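You operate a simulated robot arm through the tools that you are given. There is no shell and no other tool.

The job below is to be done with a simulated robot arm. You get a single attempt, and the scene is never put back.

## Task
Heat the cylinder to 65 with the immersion.
Fine: open the cold feed before you switch on, set the thermostat, shut its lid, watch the temperature gauge get there.

Only the result counts: the job must be done as asked and must still hold three seconds after the hand-in. Knocking over, shifting, dropping, spilling or breaking anything else fails it. A push-on lid holds only when it is set on centred and level and pressed home; a screw cap is set on level and turned clockwise until tight.

## Robot
A 6-joint arm with a fingered hand, fixed in place. Base frame: the origin is on the floor under the middle of its stand, x ahead of it, y to its left, z up. Units: m, degrees, N and s.
With the tool pointing down near the work surface it reaches from about 0.22 to 0.68 m from the base axis. Its first joint turns from -166.0 to 166.0 degrees. Payload 4 kg.
The tool frame sits at the grasp point between the pads (the TCP): z along the fingers, y along the line on which they close. The tips reach 0.026 m beyond it. The gripper opens to 0.148 m; its body begins 0.073 m behind the TCP. The gripper is a hand of 3 fingers: y runs from the thumb to the fingers, the wrist lies at [0, 0, -0.239] in the tool frame, and closing takes about 1.5 s.
Orientation is told as [roll, pitch, yaw] about the base's x, y, z axes, in that order, counted from this pose: with the fingers straight down and closing along the base's y, the tool's x points along the base's -x, its y along +y and its z along -z.

## Interface
- The arm moves only by the tool arm_command. Its argument "plan" is a list of rows, each a list of 7 numbers: the shift along the base's x, y, z in m, then the turn, a rotation vector about the base's x, y, z in degrees, then the gripper command, from -1 (shut) to 1 (fully open), values between in proportion. In form: [[tx, ty, tz, rx, ry, rz, gripper], ...]. A call has 1 to 20 rows; each row is the pose to reach, as a shift and turn from the pose commanded when the call began. A row lasts 0.2 s, in which the tool goes at most 0.05 m and 8.6 degrees; a call with a longer step from one row to the next is refused whole, and so is a gripper value outside its range. Where a pose cannot be reached the arm comes as near as it can. A force on the tool above 40 N (or 10 N above the force at the start of the call, whichever is more), or a blocked arm, ends the call early, and 0.2 s more pass. Each finger travels about 0.153 m/s and halts on what it meets, pressing with about 29 N; the grip force reading is that of the motor and also rises with nothing between the fingers. The clock runs only during rows and for 0.2 s after the last one: add rows that repeat a pose to give the fingers time. It gives the time, the measured TCP pose, the force on the tool (base axes), the opening and the grip force at its end, in the units of the frame above (readings bear some noise), with the torque about the TCP (base axes, N m) and any sound that the robot's microphone picked up, and new pictures: "show" is both (left out), scene, wrist or none.
- Cameras (640 x 400 px; columns grow to the right, rows downward): "scene" is fixed at [0.219, 0.4977, 1.4599]; the picture's right is [-0.98, -0.17, 0.00], its down [-0.07, 0.38, -0.92] and it looks along [0.16, -0.91, -0.39] (base axes); focal length 315 px, centre (320, 200). "wrist" rides on the gripper at [0.068, -0.039, -0.09] in the tool frame; the picture's right is [0.50, 0.87, 0.00], its down [-0.65, 0.38, -0.65] and it looks along [-0.57, 0.33, 0.76] (tool axes); focal length 222 px, centre (320, 200). There is no depth. A picture from a camera that has moved, and an enlarged one, comes with that camera's place and axes in the base frame and with its lens. The place of the scene camera against the robot may be out by one fixed shift of up to 0.018 m in any direction.
- lift_body(by): moves the trunk up (or, below 0, down) by that many m; the arm rides with it, the base frame stays. It gives what a move gives, with no picture.
- preshape(shape): the hand has 3 fingers and takes this shape, open, in about a second: jaw (thumb against the fingers, like two jaws); tri (thumb and two fingers); tip (a fingertip pinch); poke (one finger out to press); point (the index stretched); flat (the hand flat); cup (the hand cupped); fist (a fist). The gripper value then closes the fingers along that shape, each until it touches; the sizes above hold for jaw. It gives what a move gives, with no picture.
- enlarge(camera, box): a new picture of the part [left, top, right, bottom] of that camera's present view, enlarged. No time passes.
- close_job(): hands the job in; it is judged then, once.

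Places have to be worked out from the pictures, the camera data and where the tool is seen. Open the gripper and draw the arm clear of the work before you hand the job in, unless the task says otherwise.

The tools are called after ">>>" by a JSON object that holds its "op" and its "data". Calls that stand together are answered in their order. arm_command: Moves the arm, as the interface text tells. Its arguments: {"type":"object","properties":{"plan":{"type":"array"},"show":{"type":"string","enum":["both","scene","wrist","none"]}},"required":["plan"]} The other tools are called the same way: lift_body (by) moves the trunk up or down; preshape (shape) gives the hand a shape; enlarge (camera, box) takes an enlarged picture of a part of a camera's view; close_job () hands the job in.

At the start:

```text
t: 0.0
tool_pos: [0.3194, -0.2767, 1.3056]
ee_rot: [0.0, 0.0, 0.0]
force: [0.7, -0.7, 0.0]
ft_torque: [-0.01, -0.02, -0.01]
width: 0.1479
gripper_force: 0.1
shape: jaw
trunk travel left (down, up): [-0.275, 0.042]
```

scene: 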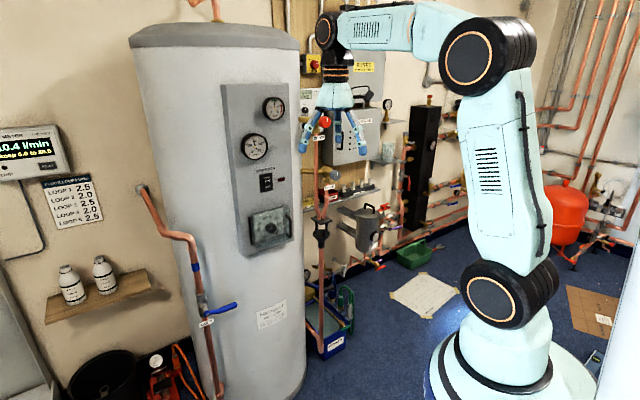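
wrist: 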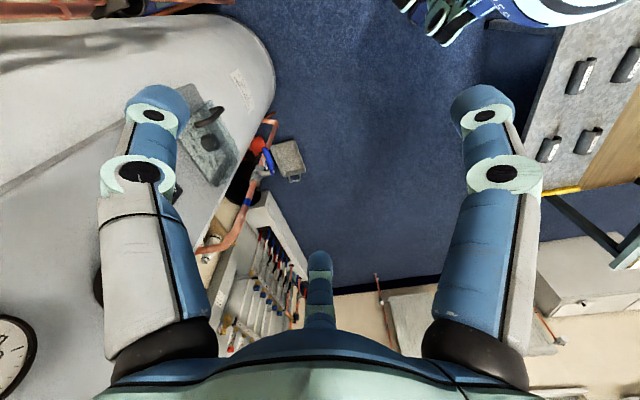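

I start by looking closely at the cylinder's panel, the cold feed valve and the surroundings in enlarged pictures, before moving.

>>> {"op": "enlarge", "data": {"camera": "scene", "box": [215, 80, 305, 260]}}

>>> {"op": "enlarge", "data": {"camera": "scene", "box": [120, 170, 300, 400]}}

>>> {"op": "enlarge", "data": {"camera": "scene", "box": [0, 110, 160, 320]}}

>>> {"op": "enlarge", "data": {"camera": "scene", "box": [290, 40, 440, 300]}}

```text
2.22 times, centred on (260, 170) of scene
camera zoom: at [0.219, 0.4977, 1.4599], right [-0.98, -0.17, 0.0], down [-0.07, 0.38, -0.92], along [0.16, -0.91, -0.39], focal length 700 px, centre (453, 267)
```

zoom: 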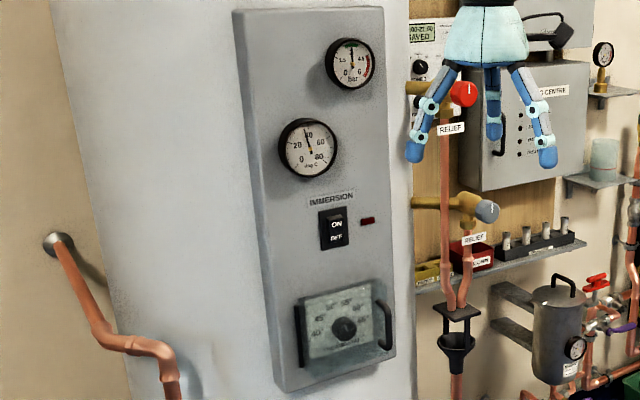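

```text
1.74 times, centred on (210, 285) of scene
camera zoom: at [0.219, 0.4977, 1.4599], right [-0.98, -0.17, 0.0], down [-0.07, 0.38, -0.92], along [0.16, -0.91, -0.39], focal length 548 px, centre (511, 52)
```

zoom: 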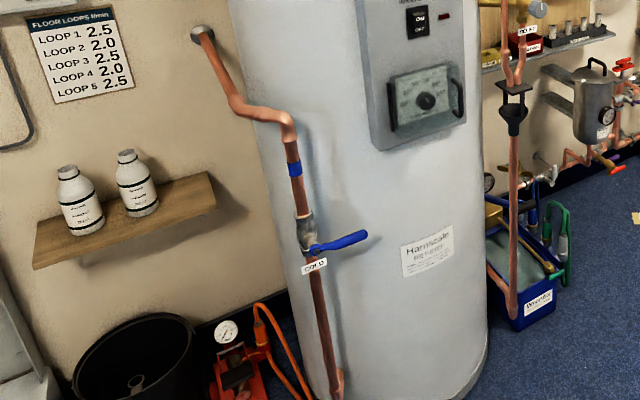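

```text
1.90 times, centred on (80, 215) of scene
camera zoom: at [0.219, 0.4977, 1.4599], right [-0.98, -0.17, 0.0], down [-0.07, 0.38, -0.92], along [0.16, -0.91, -0.39], focal length 600 px, centre (777, 171)
```

zoom: 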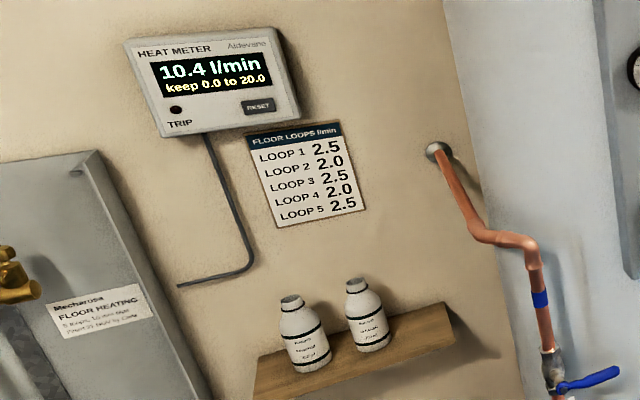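

```text
1.54 times, centred on (365, 170) of scene
camera zoom: at [0.219, 0.4977, 1.4599], right [-0.98, -0.17, 0.0], down [-0.07, 0.38, -0.92], along [0.16, -0.91, -0.39], focal length 485 px, centre (251, 246)
```

zoom: 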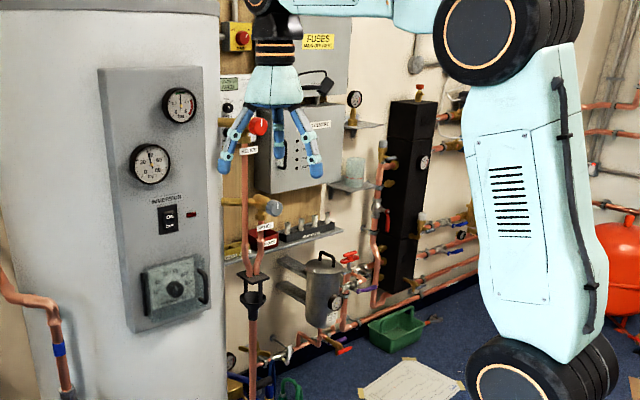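

The thermostat has a transparent lid with a handle on the right, and the cold lever stands across its pipe (shut). I zoom in tighter on each control.

>>> {"op": "enlarge", "data": {"camera": "scene", "box": [240, 195, 300, 255]}}

>>> {"op": "enlarge", "data": {"camera": "scene", "box": [230, 90, 300, 200]}}

>>> {"op": "enlarge", "data": {"camera": "scene", "box": [180, 250, 250, 340]}}

>>> {"op": "enlarge", "data": {"camera": "scene", "box": [245, 295, 300, 335]}}

>>> {"op": "enlarge", "data": {"camera": "wrist", "box": [0, 60, 320, 360]}}

```text
6.67 times, centred on (270, 225) of scene
camera zoom: at [0.219, 0.4977, 1.4599], right [-0.98, -0.17, 0.0], down [-0.07, 0.38, -0.92], along [0.16, -0.91, -0.39], focal length 2100 px, centre (653, 33)
```

zoom: 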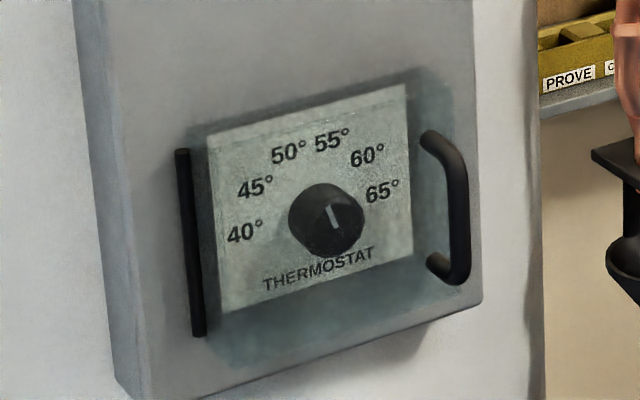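

```text
3.64 times, centred on (265, 145) of scene
camera zoom: at [0.219, 0.4977, 1.4599], right [-0.98, -0.17, 0.0], down [-0.07, 0.38, -0.92], along [0.16, -0.91, -0.39], focal length 1145 px, centre (520, 400)
```

zoom: 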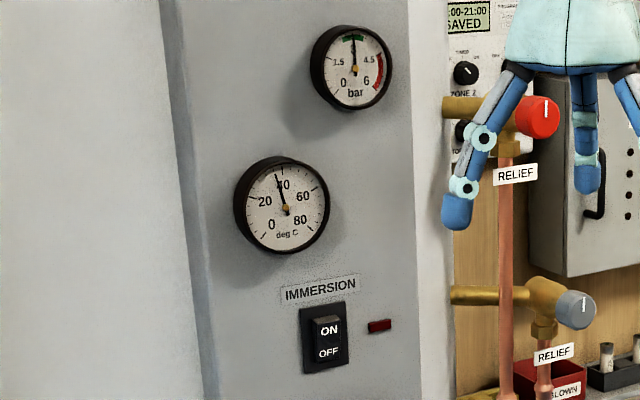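

```text
4.44 times, centred on (215, 295) of scene
camera zoom: at [0.219, 0.4977, 1.4599], right [-0.98, -0.17, 0.0], down [-0.07, 0.38, -0.92], along [0.16, -0.91, -0.39], focal length 1400 px, centre (787, -222)
```

zoom: 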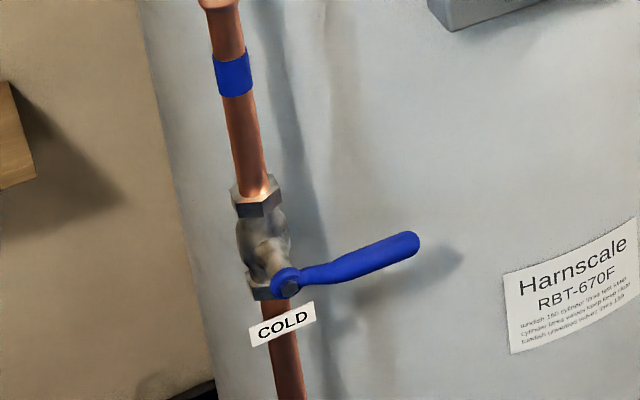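

```text
10.00 times, centred on (272, 315) of scene
camera zoom: at [0.219, 0.4977, 1.4599], right [-0.98, -0.17, 0.0], down [-0.07, 0.38, -0.92], along [0.16, -0.91, -0.39], focal length 3150 px, centre (795, -950)
```

zoom: 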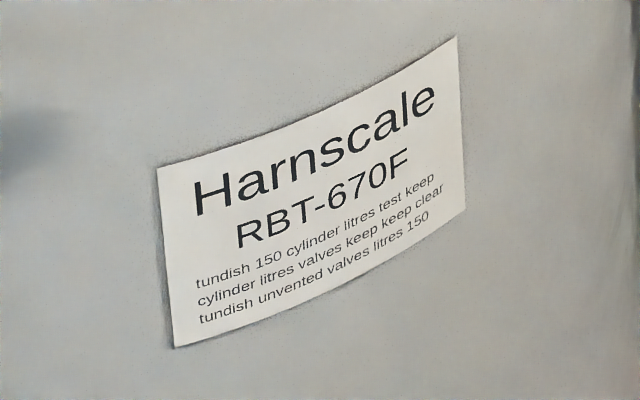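

```text
1.33 times, centred on (160, 210) of wrist
camera zoom: at [0.2518, -0.3155, 1.3958], right [-0.5, 0.87, 0.0], down [0.65, 0.38, 0.65], along [0.57, 0.33, -0.76], focal length 296 px, centre (533, 187)
```

zoom: 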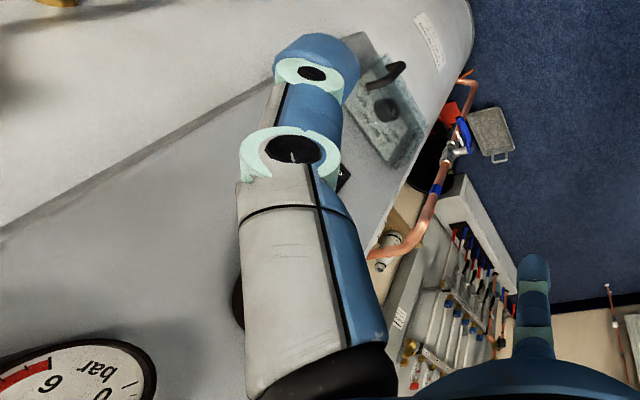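

The knob triangulates to about (0.544, -0.404, 0.965), on a panel facing (-0.73, 0.68, 0). The cold lever pivot is near (0.745, -0.28, 0.68). I first turn the hand to point at the panel with its camera on top, staying about 0.19 m off the panel.

>>> {"op": "arm_command", "data": {"plan": [[0.004, 0, -0.008, -5.7, 2.2, 5.7, 1], [0.008, 0, -0.016, -11.3, 4.5, 11.3, 1], [0.012, 0, -0.024, -17, 6.7, 17, 1], [0.016, 0, -0.032, -22.7, 8.9, 22.7, 1], [0.02, 0, -0.04, -28.4, 11.2, 28.4, 1], [0.024, 0, -0.048, -34, 13.4, 34, 1], [0.028, 0, -0.056, -39.7, 15.6, 39.7, 1], [0.032, 0, -0.064, -45.4, 17.9, 45.4, 1], [0.036, 0, -0.072, -51, 20.1, 51, 1]]}}

```text
t: 2.0
tool_pos: [0.3551, -0.2772, 1.2335]
ee_rot: [-40.9, 37.0, 41.0]
force: [-0.7, 0.1, -0.5]
ft_torque: [-0.02, 0.01, 0.02]
width: 0.148
gripper_force: 0.1
shape: jaw
trunk travel left (down, up): [-0.275, 0.042]
camera wrist: at [0.338, -0.2522, 1.3491], right [-0.99, 0.01, -0.15], down [0.04, 0.98, -0.2], along [0.15, -0.2, -0.97], focal length 222 px, centre (320, 200)
```

scene: 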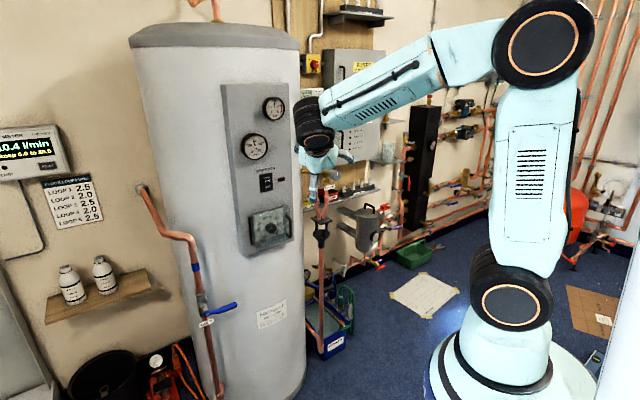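
wrist: 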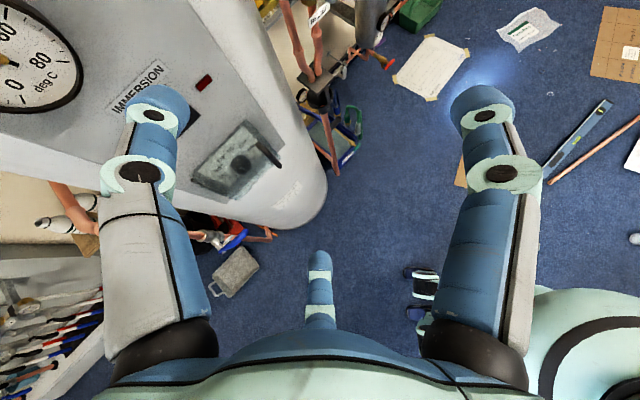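

The turn follows well and nothing is touched. I finish the rotation so the tool points at the panel.

>>> {"op": "arm_command", "data": {"plan": [[0.004, 0, -0.008, -5.7, 2.2, 5.7, 1], [0.008, 0, -0.016, -11.3, 4.5, 11.3, 1], [0.012, 0, -0.024, -17, 6.7, 17, 1], [0.016, 0, -0.032, -22.7, 8.9, 22.7, 1], [0.02, 0, -0.04, -28.4, 11.2, 28.4, 1], [0.024, 0, -0.048, -34, 13.4, 34, 1], [0.028, 0, -0.056, -39.7, 15.6, 39.7, 1], [0.032, 0, -0.064, -45.4, 17.9, 45.4, 1], [0.036, 0, -0.072, -51, 20.1, 51, 1], [0.036, 0, -0.072, -51, 20.1, 51, 1]]}}

```text
t: 4.2
tool_pos: [0.4006, -0.2803, 1.1628]
ee_rot: [-44.6, 90.0, 92.3]
force: [0.1, -0.7, -0.5]
ft_torque: [-0.01, 0.0, -0.02]
width: 0.148
gripper_force: 0.0
shape: jaw
out of reach, approached as far as the arm can: row 9, 10
trunk travel left (down, up): [-0.275, 0.042]
camera wrist: at [0.3622, -0.1908, 1.2314], right [-0.59, -0.63, 0.5], down [-0.74, 0.17, -0.66], along [0.33, -0.75, -0.57], focal length 222 px, centre (320, 200)
```

scene: 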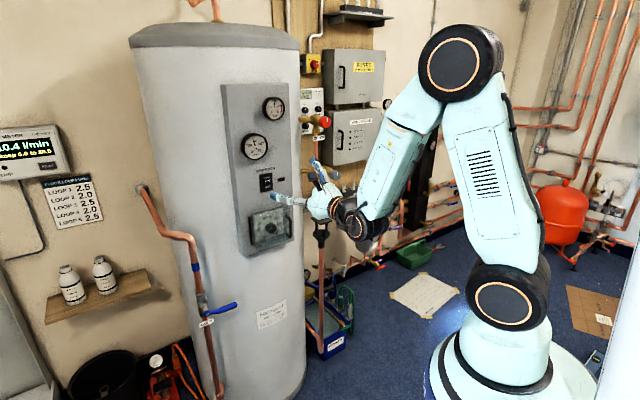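
wrist: 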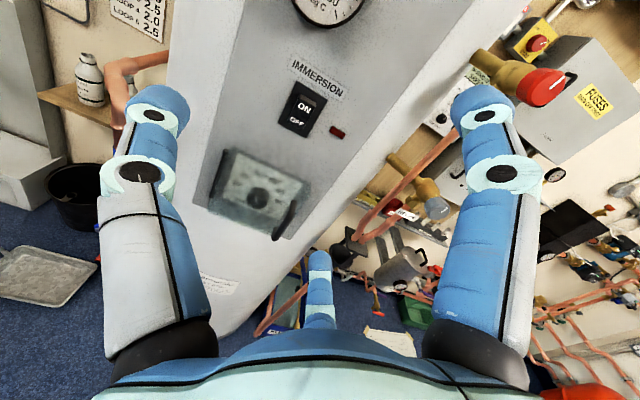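

The hand now points at the panel with the camera above it. I enlarge this wrist view to fix the lid, handle, knob and switch positions.

>>> {"op": "enlarge", "data": {"camera": "wrist", "box": [190, 130, 330, 260]}}

>>> {"op": "enlarge", "data": {"camera": "wrist", "box": [260, 0, 400, 150]}}

>>> {"op": "enlarge", "data": {"camera": "scene", "box": [230, 140, 400, 260]}}

```text
3.08 times, centred on (260, 195) of wrist
camera zoom: at [0.3622, -0.1908, 1.2314], right [-0.59, -0.63, 0.5], down [-0.74, 0.17, -0.66], along [0.33, -0.75, -0.57], focal length 684 px, centre (505, 215)
```

zoom: 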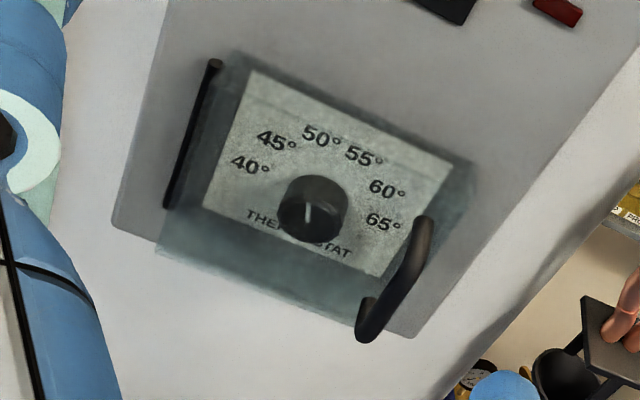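

```text
2.67 times, centred on (330, 75) of wrist
camera zoom: at [0.3622, -0.1908, 1.2314], right [-0.59, -0.63, 0.5], down [-0.74, 0.17, -0.66], along [0.33, -0.75, -0.57], focal length 592 px, centre (293, 533)
```

zoom: 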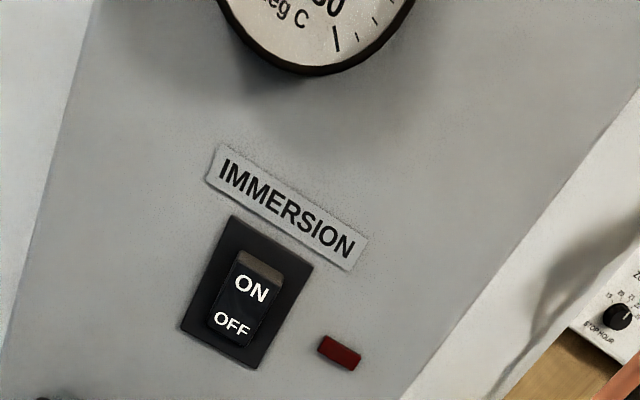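

```text
3.33 times, centred on (315, 200) of scene
camera zoom: at [0.219, 0.4977, 1.4599], right [-0.98, -0.17, 0.0], down [-0.07, 0.38, -0.92], along [0.16, -0.91, -0.39], focal length 1050 px, centre (337, 200)
```

zoom: 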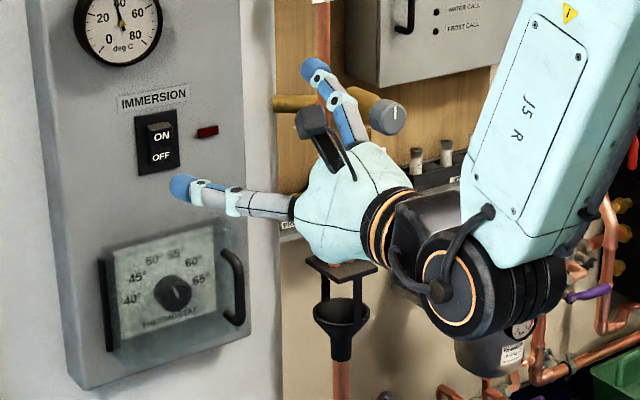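

The knob face reads at about (0.54, -0.40, 0.965) from several views, and the scene camera appears shifted about 2 cm in z. Next I move the hand towards the cold valve for a close look, pointing about (0.6, -0.8, 0) and well clear of the panel.

>>> {"op": "arm_command", "data": {"plan": [[0.015, 0.03, -0.01, 0, 0, -2, 1], [0.03, 0.06, -0.03, 0, 0, -4, 1], [0.045, 0.085, -0.06, 0, 0, -6, 1], [0.06, 0.105, -0.095, 0, 0, -8, 1], [0.075, 0.12, -0.135, 0, 0, -10, 1], [0.085, 0.13, -0.175, 0, 0, -10, 1], [0.095, 0.13, -0.215, 0, 0, -10, 1], [0.1, 0.13, -0.255, 0, 0, -10, 1], [0.1, 0.13, -0.29, 0, 0, -10, 1], [0.1, 0.13, -0.31, 0, 0, -10, 1], [0.1, 0.13, -0.31, 0, 0, -10, 1]]}}

```text
t: 6.6
tool_pos: [0.5005, -0.1519, 0.8536]
ee_rot: [-54.0, 89.9, 72.8]
force: [0.5, -0.8, -0.8]
ft_torque: [-0.04, 0.02, -0.01]
width: 0.1481
gripper_force: 0.1
shape: jaw
trunk travel left (down, up): [-0.275, 0.042]
camera wrist: at [0.478, -0.0557, 0.9215], right [-0.69, -0.52, 0.5], down [-0.69, 0.3, -0.66], along [0.19, -0.8, -0.57], focal length 222 px, centre (320, 200)
```

scene: 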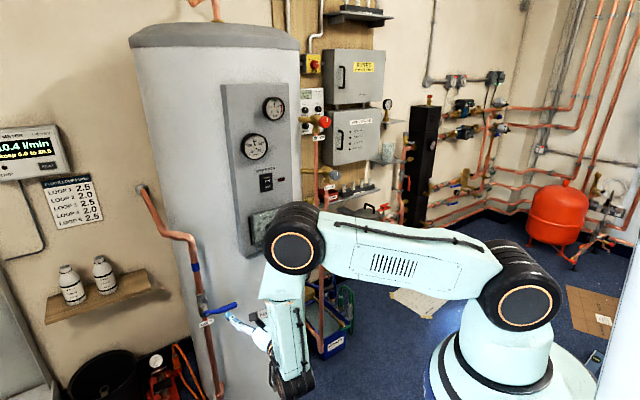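
wrist: 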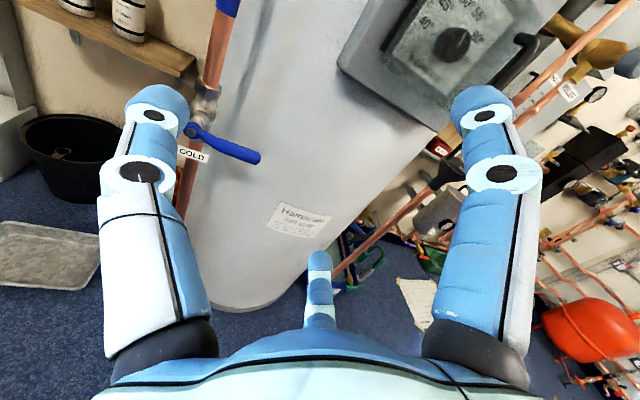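

The lever and its pivot are now visible from the wrist. I enlarge the valve and the panel from here.

>>> {"op": "enlarge", "data": {"camera": "wrist", "box": [160, 70, 290, 170]}}

>>> {"op": "enlarge", "data": {"camera": "wrist", "box": [340, 0, 560, 140]}}

>>> {"op": "enlarge", "data": {"camera": "scene", "box": [180, 260, 320, 400]}}

```text
4.00 times, centred on (225, 120) of wrist
camera zoom: at [0.478, -0.0557, 0.9215], right [-0.69, -0.52, 0.5], down [-0.69, 0.3, -0.66], along [0.19, -0.8, -0.57], focal length 888 px, centre (700, 520)
```

zoom: 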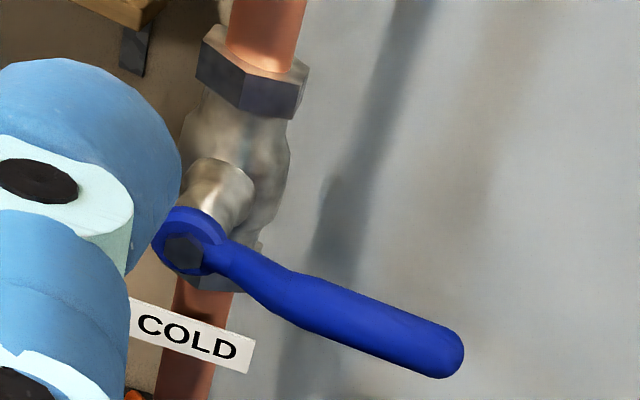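

```text
2.86 times, centred on (450, 70) of wrist
camera zoom: at [0.478, -0.0557, 0.9215], right [-0.69, -0.52, 0.5], down [-0.69, 0.3, -0.66], along [0.19, -0.8, -0.57], focal length 635 px, centre (-51, 571)
```

zoom: 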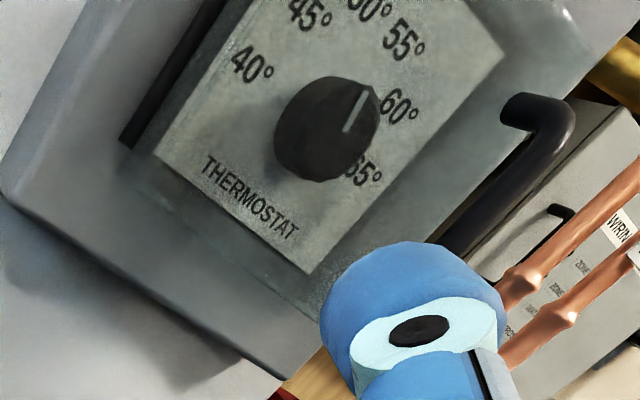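

```text
2.86 times, centred on (250, 330) of scene
camera zoom: at [0.219, 0.4977, 1.4599], right [-0.98, -0.17, 0.0], down [-0.07, 0.38, -0.92], along [0.16, -0.91, -0.39], focal length 900 px, centre (520, -171)
```

zoom: 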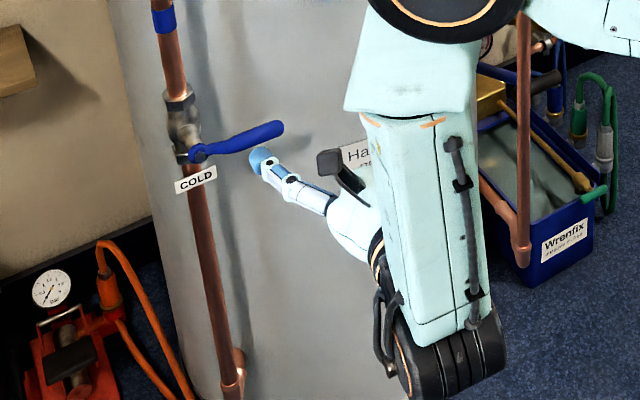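

The lever hangs on a horizontal stem in front of the pipe, pointing right. I move sideways to the left and a bit lower to get a second wrist view of the valve for accurate triangulation.

>>> {"op": "arm_command", "data": {"plan": [[0.03, 0.022, -0.02, 0, 0, 0, 1], [0.06, 0.045, -0.04, 0, 0, 0, 1], [0.09, 0.068, -0.05, 0, 0, 0, 1], [0.11, 0.083, -0.05, 0, 0, 0, 1], [0.11, 0.083, -0.05, 0, 0, 0, 1]]}}

```text
t: 7.8
tool_pos: [0.6109, -0.0677, 0.8041]
ee_rot: [-44.9, 89.9, 82.0]
force: [0.2, 0.1, -0.2]
ft_torque: [-0.01, 0.03, 0.03]
width: 0.1482
gripper_force: 0.1
shape: jaw
trunk travel left (down, up): [-0.275, 0.042]
camera wrist: at [0.5888, 0.0283, 0.8715], right [-0.69, -0.52, 0.5], down [-0.69, 0.3, -0.65], along [0.19, -0.8, -0.57], focal length 222 px, centre (320, 200)
```

scene: 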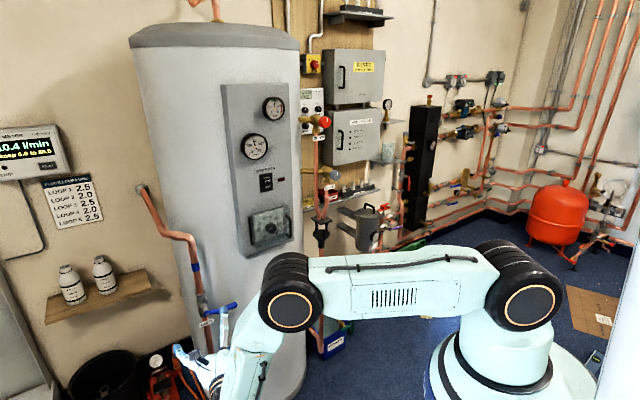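
wrist: 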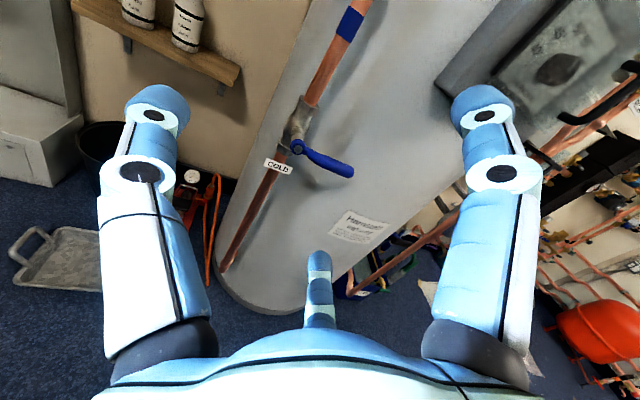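

>>> {"op": "enlarge", "data": {"camera": "wrist", "box": [250, 80, 370, 200]}}

>>> {"op": "enlarge", "data": {"camera": "wrist", "box": [430, 0, 640, 140]}}

```text
3.33 times, centred on (310, 140) of wrist
camera zoom: at [0.5888, 0.0283, 0.8715], right [-0.69, -0.52, 0.5], down [-0.69, 0.3, -0.65], along [0.19, -0.8, -0.57], focal length 740 px, centre (353, 400)
```

zoom: 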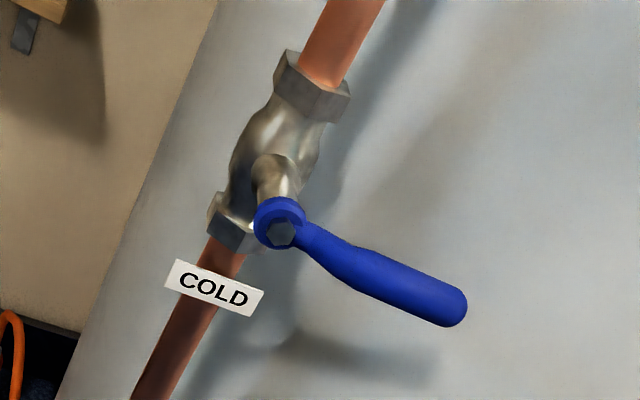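

```text
2.86 times, centred on (535, 70) of wrist
camera zoom: at [0.5888, 0.0283, 0.8715], right [-0.69, -0.52, 0.5], down [-0.69, 0.3, -0.65], along [0.19, -0.8, -0.57], focal length 635 px, centre (-294, 571)
```

zoom: 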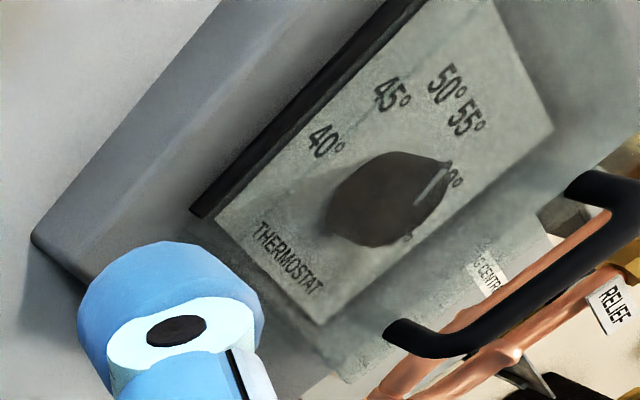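

Triangulation agrees well: pivot at (0.721, -0.233, 0.721), lever tip at (0.655, -0.296, 0.722), with about 9 cm of room behind the lever. I close the fingers to form a blunt pusher and look at its shape.

>>> {"op": "arm_command", "data": {"plan": [[0, 0, 0, 0, 0, 0, 0.5], [0, 0, 0, 0, 0, 0, 0], [0, 0, 0, 0, 0, 0, -0.5], [0, 0, 0, 0, 0, 0, -1], [0, 0, 0, 0, 0, 0, -1], [0, 0, 0, 0, 0, 0, -1], [0, 0, 0, 0, 0, 0, -1], [0, 0, 0, 0, 0, 0, -1]]}}

```text
t: 9.6
tool_pos: [0.61, -0.0679, 0.8039]
ee_rot: [-50.9, 89.9, 76.1]
force: [0.0, 0.8, -0.9]
ft_torque: [0.01, 0.0, 0.0]
width: 0.0
gripper_force: 28.8
shape: jaw
trunk travel left (down, up): [-0.275, 0.042]
camera wrist: at [0.5885, 0.028, 0.8716], right [-0.69, -0.52, 0.5], down [-0.69, 0.3, -0.66], along [0.19, -0.8, -0.57], focal length 222 px, centre (320, 200)
```

scene: 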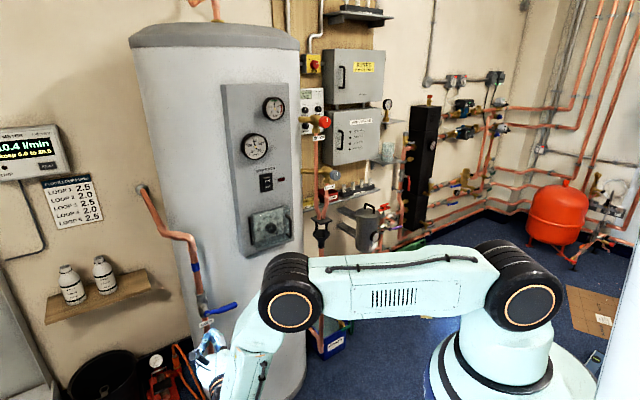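
wrist: 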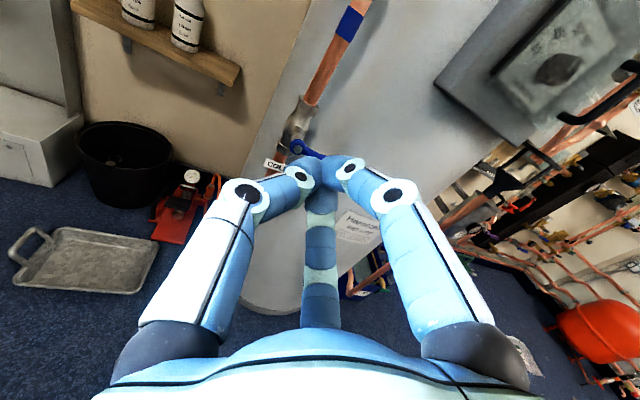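

The closed tips form a pusher about 4-5 cm across. A standard valve opens anticlockwise (lever from right to up), so I position the tips in front of and below the lever to test pushing up.

>>> {"op": "arm_command", "data": {"plan": [[0.0, -0.02, -0.035, 0, 0, 2, -1], [0.0, -0.04, -0.07, 0, 0, 4, -1], [0.0, -0.065, -0.105, 0, 0, 6, -1], [0.005, -0.095, -0.13, 0, 0, 8, -1], [0.01, -0.125, -0.144, 0, 0, 8, -1], [0.011, -0.15, -0.144, 0, 0, 8, -1], [0.011, -0.15, -0.144, 0, 0, 8, -1]]}}

```text
t: 11.2
tool_pos: [0.6225, -0.2185, 0.6592]
ee_rot: [-41.8, 89.9, 93.1]
force: [-0.3, -0.7, 0.4]
ft_torque: [0.02, 0.0, 0.0]
width: 0.0001
gripper_force: 29.1
shape: jaw
trunk travel left (down, up): [-0.275, 0.042]
camera wrist: at [0.586, -0.1268, 0.7273], right [-0.61, -0.61, 0.5], down [-0.73, 0.2, -0.65], along [0.3, -0.77, -0.57], focal length 222 px, centre (320, 200)
```

scene: 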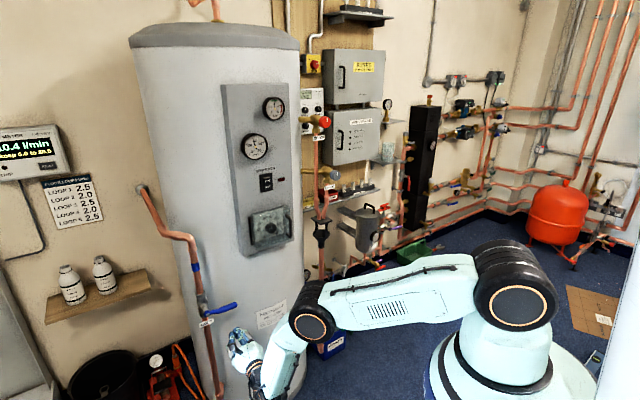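
wrist: 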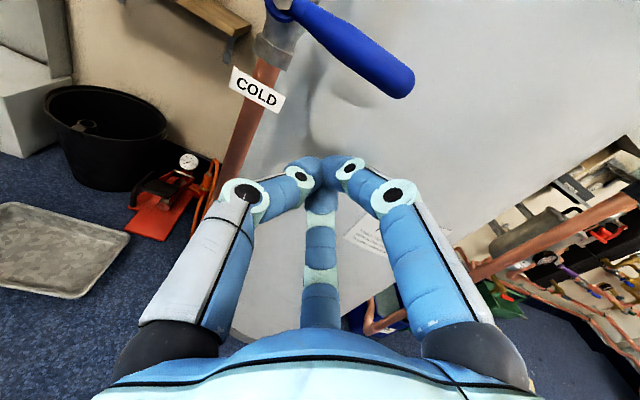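

The lever tip checks out against this view. I move forward 8 cm under the lever, then lift gently to test whether it turns upward.

>>> {"op": "arm_command", "data": {"plan": [[0.02, -0.02, 0, 0, 0, 0, -1], [0.04, -0.04, 0, 0, 0, 0, -1], [0.0566, -0.0566, 0, 0, 0, 0, -1], [0.0566, -0.0566, 0.01, 0, 0, 0, -1], [0.0566, -0.0566, 0.02, 0, 0, 0, -1], [0.0566, -0.0566, 0.03, 0, 0, 0, -1], [0.0566, -0.0566, 0.04, 0, 0, 0, -1], [0.0566, -0.0566, 0.045, 0, 0, 0, -1], [0.0566, -0.0566, 0.045, 0, 0, 0, -1]]}}

```text
t: 13.2
tool_pos: [0.6803, -0.2748, 0.7037]
ee_rot: [-42.8, 89.9, 92.1]
force: [-0.8, 0.7, -1.3]
ft_torque: [-0.04, -0.03, -0.01]
width: 0.0003
gripper_force: 29.1
shape: jaw
trunk travel left (down, up): [-0.275, 0.042]
camera wrist: at [0.6431, -0.1834, 0.7726], right [-0.61, -0.61, 0.5], down [-0.73, 0.2, -0.65], along [0.3, -0.77, -0.57], focal length 222 px, centre (320, 200)
```

scene: 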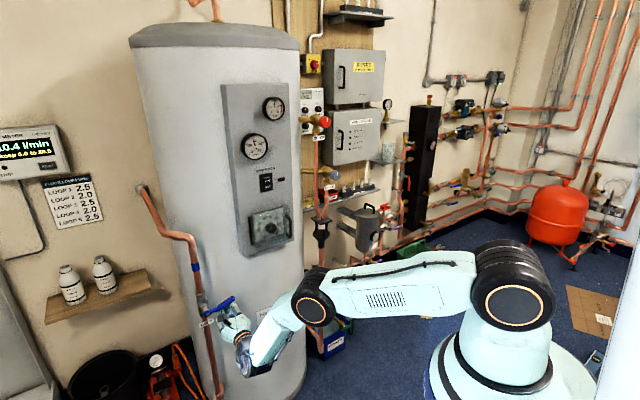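
wrist: 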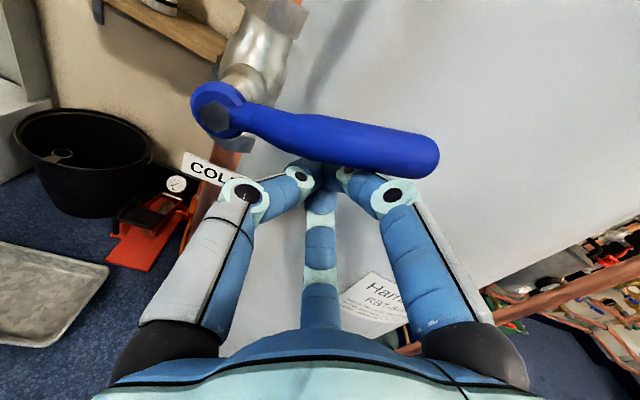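

The lever lifts with almost no force (about 17° so far), so up is the right way. I continue along the arc around the pivot to bring it vertical.

>>> {"op": "arm_command", "data": {"plan": [[-0.0033, -0.0033, 0.014, 0, 0, 0, -1], [-0.0035, -0.0035, 0.023, 0, 0, 0, -1], [-0.0033, -0.0033, 0.032, 0, 0, 0, -1], [-0.0015, -0.0015, 0.041, 0, 0, 0, -1], [0.0003, 0.0003, 0.0494, 0, 0, 0, -1], [0.0037, 0.0037, 0.057, 0, 0, 0, -1], [0.0074, 0.0074, 0.0642, 0, 0, 0, -1], [0.012, 0.012, 0.071, 0, 0, 0, -1], [0.0172, 0.0172, 0.077, 0, 0, 0, -1], [0.0209, 0.0209, 0.08, 0, 0, 0, -1], [0.0209, 0.0209, 0.08, 0, 0, 0, -1]]}}

```text
t: 15.6
tool_pos: [0.6954, -0.2565, 0.7812]
ee_rot: [-7.4, 89.6, 127.3]
force: [-29.9, -10.0, -17.1]
ft_torque: [-0.43, 0.24, 0.58]
width: 0.0
gripper_force: 29.2
shape: jaw
trunk travel left (down, up): [-0.275, 0.042]
camera wrist: at [0.6615, -0.1646, 0.8498], right [-0.61, -0.61, 0.5], down [-0.73, 0.2, -0.65], along [0.3, -0.76, -0.57], focal length 222 px, centre (320, 200)
```

scene: 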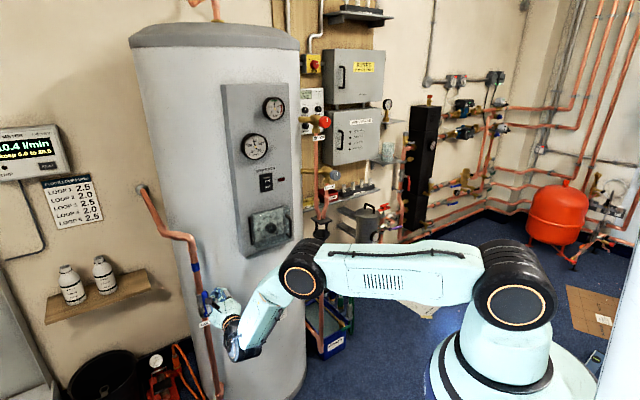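
wrist: 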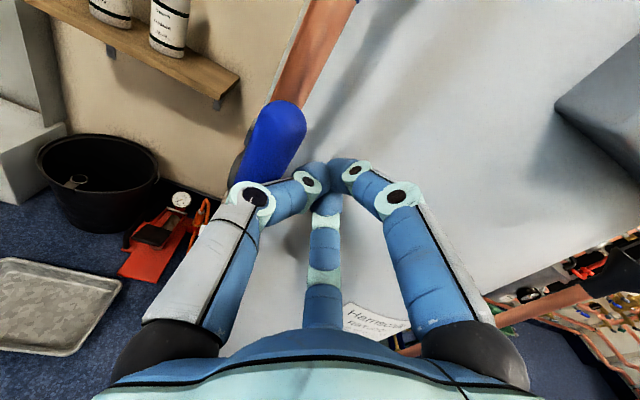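

The force rose to about 35 N at the end of the arc and the lever stands along the pipe, so it looks to be at its open stop. I back off to the right and outwards, then check it.

>>> {"op": "arm_command", "data": {"plan": [[-0.012, -0.012, 0, 0, 0, 0, -1], [-0.025, -0.025, 0, 0, 0, 0, -1], [-0.05, 0.0, 0, 0, 0, 0, -1], [-0.075, 0.025, 0, 0, 0, 0, -1], [-0.1, 0.05, 0, 0, 0, 0, -1], [-0.12, 0.07, 0.02, 0, 0, 0, -1], [-0.12, 0.07, 0.02, 0, 0, 0, -1]]}}

>>> {"op": "enlarge", "data": {"camera": "scene", "box": [170, 240, 260, 340]}}

>>> {"op": "enlarge", "data": {"camera": "wrist", "box": [180, 0, 380, 200]}}

```text
t: 17.2
tool_pos: [0.5787, -0.1838, 0.8038]
ee_rot: [-62.2, 89.9, 72.7]
force: [0.3, 0.3, -0.9]
ft_torque: [-0.03, 0.0, -0.02]
width: 0.0002
gripper_force: 28.6
shape: jaw
trunk travel left (down, up): [-0.275, 0.042]
camera wrist: at [0.5433, -0.0925, 0.8729], right [-0.61, -0.61, 0.5], down [-0.73, 0.2, -0.66], along [0.3, -0.77, -0.57], focal length 222 px, centre (320, 200)
```

scene: 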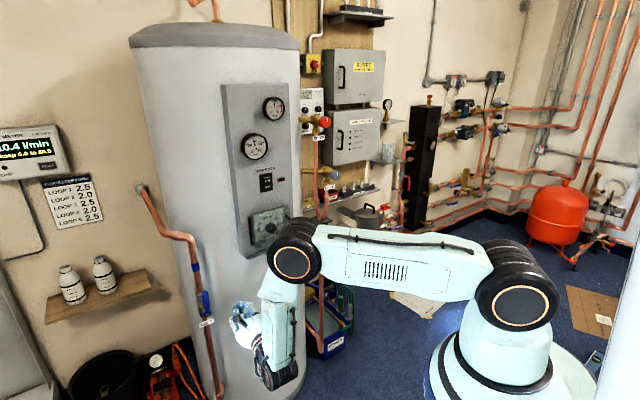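
wrist: 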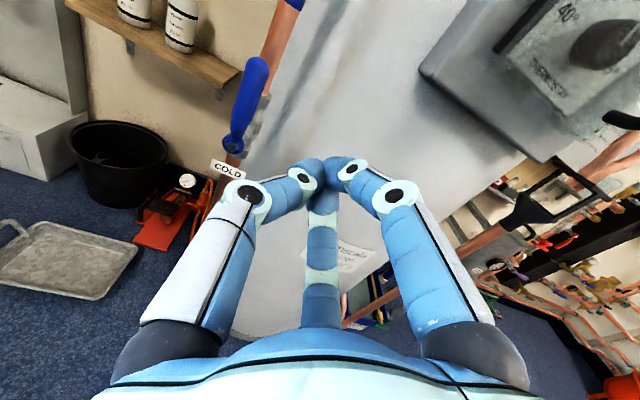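

```text
4.00 times, centred on (215, 290) of scene
camera zoom: at [0.219, 0.4977, 1.4599], right [-0.98, -0.17, 0.0], down [-0.07, 0.38, -0.92], along [0.16, -0.91, -0.39], focal length 1260 px, centre (740, -160)
```

zoom: 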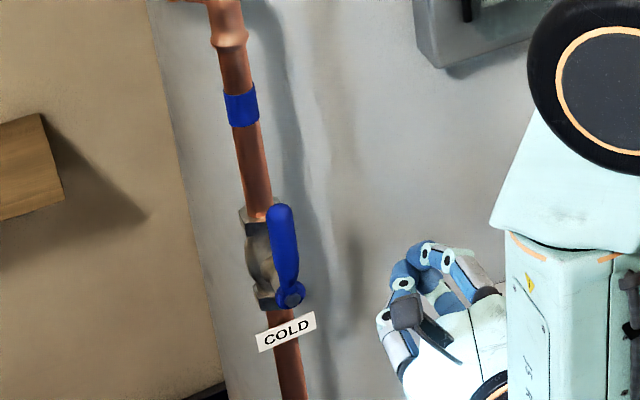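

```text
2.00 times, centred on (280, 100) of wrist
camera zoom: at [0.5433, -0.0925, 0.8729], right [-0.61, -0.61, 0.5], down [-0.73, 0.2, -0.66], along [0.3, -0.77, -0.57], focal length 444 px, centre (400, 400)
```

zoom: 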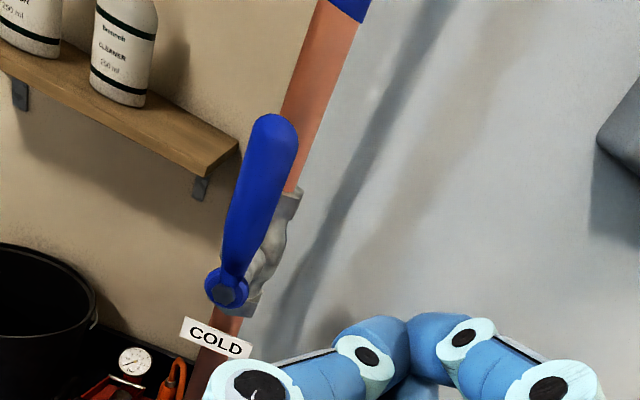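

The lever is vertical within a couple of degrees and it met its stop, so the cold feed is open. From three wrist views the panel faces exactly -45°, with the knob face at (0.539, -0.393, 0.972), the lid handle at (0.488, -0.415, 0.978) and the hinge at (0.602, -0.361). I go in front of the handle with the fingers half open.

>>> {"op": "arm_command", "data": {"plan": [[-0.01, -0.01, 0.03, 0, 0, 0, -1], [-0.03, -0.03, 0.06, 0, 0, 0, -0.7], [-0.055, -0.057, 0.09, 0, 0, 0, -0.4], [-0.08, -0.085, 0.115, 0, 0, 0, 0], [-0.107, -0.113, 0.14, 0, 0, 0, 0], [-0.13, -0.14, 0.16, 0, 0, 0, 0], [-0.15, -0.16, 0.174, 0, 0, 0, 0], [-0.157, -0.166, 0.174, 0, 0, 0, 0], [-0.157, -0.166, 0.174, 0, 0, 0, 0]]}}

>>> {"op": "enlarge", "data": {"camera": "wrist", "box": [160, 40, 480, 260]}}

>>> {"op": "enlarge", "data": {"camera": "scene", "box": [230, 170, 350, 270]}}

```text
t: 19.2
tool_pos: [0.4276, -0.3422, 0.9773]
ee_rot: [-62.2, 89.9, 72.2]
force: [0.1, 0.3, -0.3]
ft_torque: [0.0, -0.03, -0.01]
width: 0.0733
gripper_force: 0.0
shape: jaw
out of reach, approached as far as the arm can: row 8, 9
trunk travel left (down, up): [-0.275, 0.042]
camera wrist: at [0.3914, -0.2505, 1.0455], right [-0.62, -0.61, 0.5], down [-0.73, 0.2, -0.66], along [0.3, -0.77, -0.57], focal length 222 px, centre (320, 200)
```

scene: 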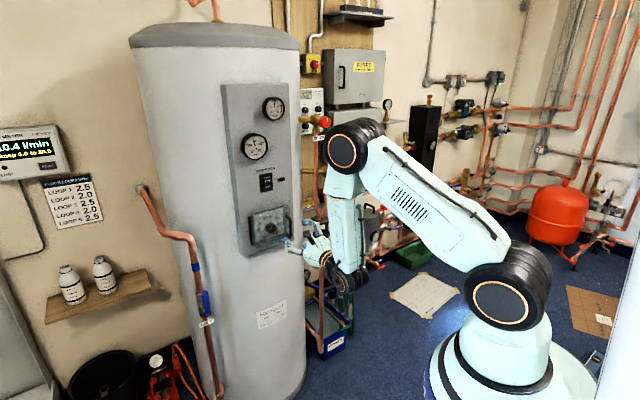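
wrist: 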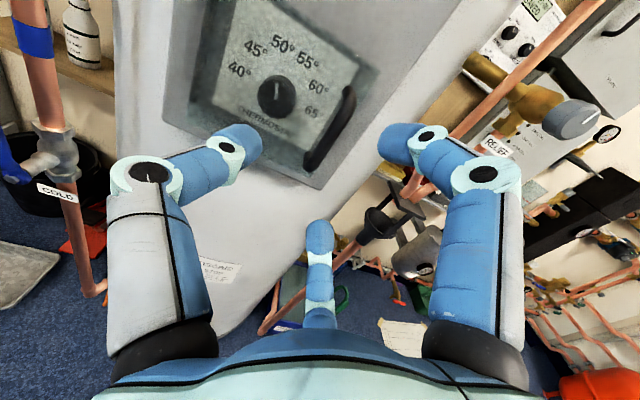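

```text
1.82 times, centred on (320, 150) of wrist
camera zoom: at [0.3914, -0.2505, 1.0455], right [-0.62, -0.61, 0.5], down [-0.73, 0.2, -0.66], along [0.3, -0.77, -0.57], focal length 404 px, centre (320, 291)
```

zoom: 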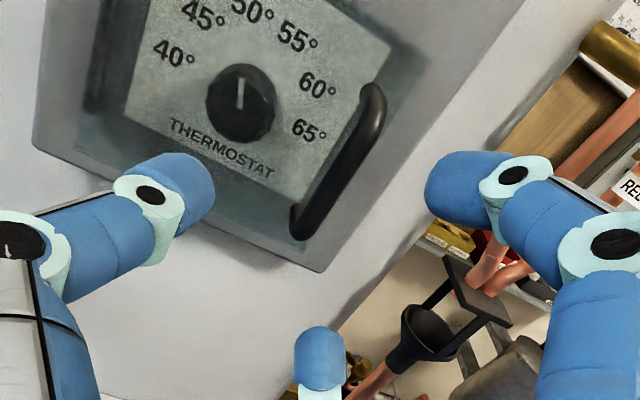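

```text
4.00 times, centred on (290, 220) of scene
camera zoom: at [0.219, 0.4977, 1.4599], right [-0.98, -0.17, 0.0], down [-0.07, 0.38, -0.92], along [0.16, -0.91, -0.39], focal length 1260 px, centre (440, 120)
```

zoom: 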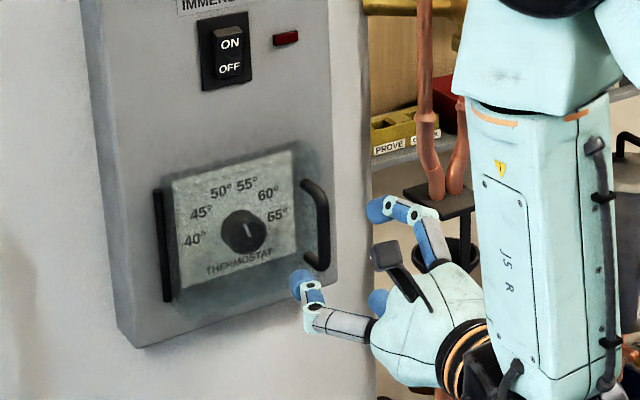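

The hand is 9 cm in front of the handle and about 9 mm left of it. I shift right and go forward with the fingers either side of the handle bar, stopping just short of the lid.

>>> {"op": "arm_command", "data": {"plan": [[0.004, -0.016, 0.002, 0, 0, 0, 0], [0.015, -0.028, 0.002, 0, 0, 0, 0], [0.028, -0.041, 0.002, 0, 0, 0, 0], [0.0415, -0.0541, 0.002, 0, 0, 0, 0], [0.0415, -0.0541, 0.002, 0, 0, 0, 0]]}}

>>> {"op": "enlarge", "data": {"camera": "wrist", "box": [200, 60, 440, 240]}}

>>> {"op": "enlarge", "data": {"camera": "scene", "box": [230, 180, 330, 270]}}

```text
t: 20.4
tool_pos: [0.4772, -0.3791, 0.9782]
ee_rot: [-37.6, 89.9, 96.2]
force: [-7.7, 7.1, -1.6]
ft_torque: [0.37, 0.3, -0.25]
width: 0.0747
gripper_force: 0.1
shape: jaw
out of reach, approached as far as the arm can: row 1, 2, 3, 4, 5
trunk travel left (down, up): [-0.275, 0.042]
camera wrist: at [0.4439, -0.2873, 1.0469], right [-0.63, -0.6, 0.5], down [-0.73, 0.21, -0.65], along [0.29, -0.77, -0.57], focal length 222 px, centre (320, 200)
```

scene: 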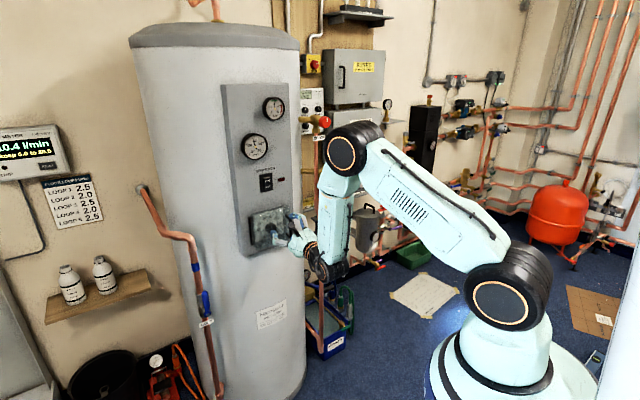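
wrist: 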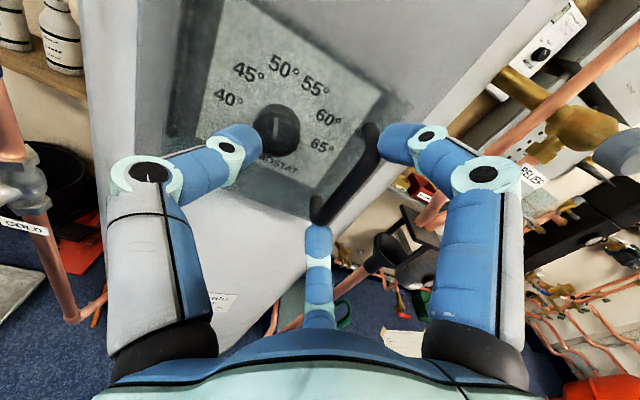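

```text
2.22 times, centred on (320, 150) of wrist
camera zoom: at [0.4439, -0.2873, 1.0469], right [-0.63, -0.6, 0.5], down [-0.73, 0.21, -0.65], along [0.29, -0.77, -0.57], focal length 494 px, centre (320, 311)
```

zoom: 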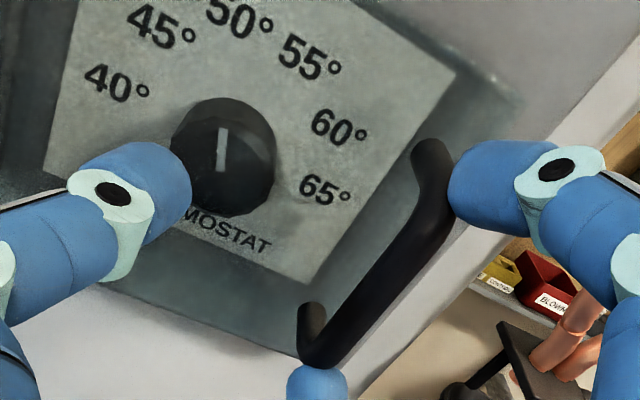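

```text
4.44 times, centred on (280, 225) of scene
camera zoom: at [0.219, 0.4977, 1.4599], right [-0.98, -0.17, 0.0], down [-0.07, 0.38, -0.92], along [0.16, -0.91, -0.39], focal length 1400 px, centre (498, 89)
```

zoom: 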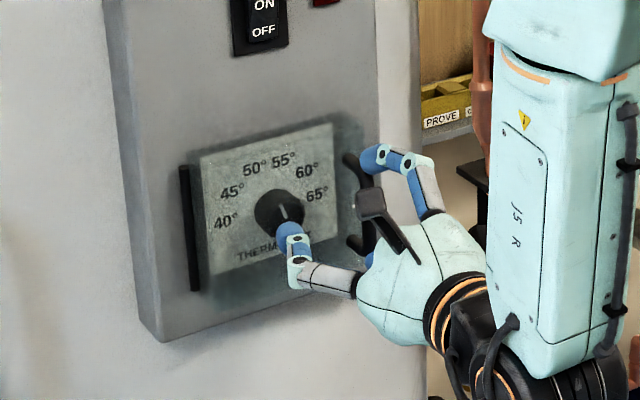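

The arm reports it cannot get further right: the forearm is folded nearly straight down, and the right finger is resting on the handle (about 10 N). I back straight out, then lower the trunk so the forearm sits flatter.

>>> {"op": "arm_command", "data": {"plan": [[-0.012, 0.012, 0, 0, 0, 0, 0.1], [-0.025, 0.03, 0, 0, 0, 0, 0.1], [-0.025, 0.05, 0, 0, 0, 0, 0.1], [-0.015, 0.07, 0, 0, 0, 0, 0], [-0.004, 0.08, 0, 0, 0, 0, 0], [-0.004, 0.08, 0, 0, 0, 0, 0]], "show": "none"}}

>>> {"op": "lift_body", "data": {"by": -0.2}}

```text
t: 21.8
tool_pos: [0.4734, -0.3005, 0.9794]
ee_rot: [-60.1, 89.9, 74.8]
force: [-0.4, -0.5, -0.2]
ft_torque: [0.01, 0.03, 0.03]
width: 0.0744
gripper_force: 0.0
shape: jaw
trunk travel left (down, up): [-0.275, 0.042]
```

```text
t: 24.0
tool_pos: [0.4748, -0.3004, 0.7792]
ee_rot: [-61.4, 89.8, 73.4]
force: [-0.4, 0.2, -0.4]
ft_torque: [0.05, -0.02, 0.03]
width: 0.0746
gripper_force: 0.2
shape: jaw
trunk travel left (down, up): [-0.075, 0.242]
```

The trunk is down 0.2 m. I raise the hand back to handle height, aiming to be centred 9 cm in front of the handle.

>>> {"op": "arm_command", "data": {"plan": [[0, 0, 0.04, 0, 0, 0, 0], [0, 0, 0.08, 0, 0, 0, 0], [0, 0, 0.12, 0, 0, 0, 0], [0, 0, 0.16, 0, 0, 0, 0], [0, 0, 0.195, 0, 0, 0, 0], [-0.015, -0.017, 0.2, 0, 0, 0, 0], [-0.032, -0.034, 0.2, 0, 0, 0, 0], [-0.05, -0.052, 0.2, 0, 0, 0, 0], [-0.05, -0.052, 0.2, 0, 0, 0, 0]]}}

```text
t: 26.0
tool_pos: [0.4343, -0.3417, 0.9804]
ee_rot: [-49.0, 89.9, 85.3]
force: [-0.8, 0.4, -0.7]
ft_torque: [0.01, -0.02, 0.0]
width: 0.0745
gripper_force: 0.0
shape: jaw
out of reach, approached as far as the arm can: row 8, 9
trunk travel left (down, up): [-0.075, 0.242]
camera wrist: at [0.3989, -0.2504, 1.0475], right [-0.62, -0.61, 0.5], down [-0.73, 0.2, -0.65], along [0.3, -0.77, -0.57], focal length 222 px, centre (320, 200)
```

scene: 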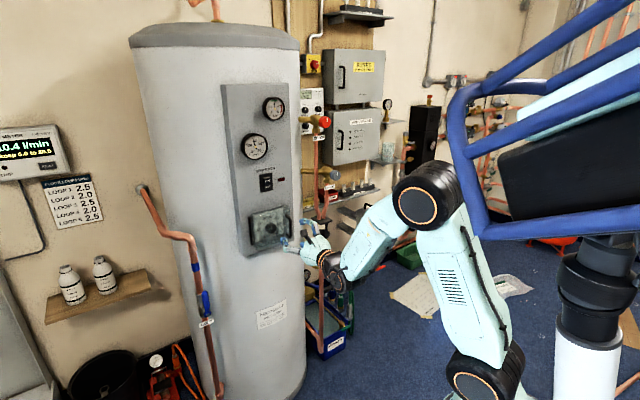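
wrist: 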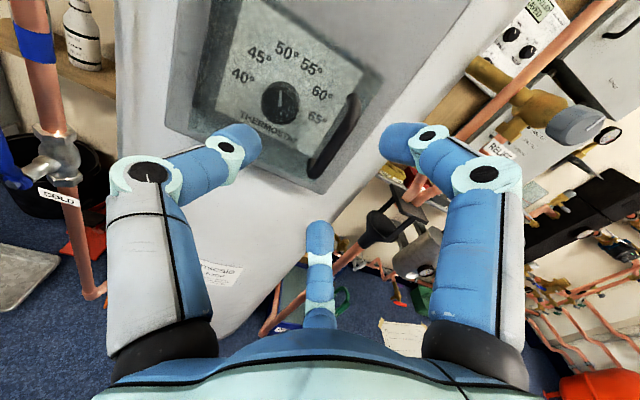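

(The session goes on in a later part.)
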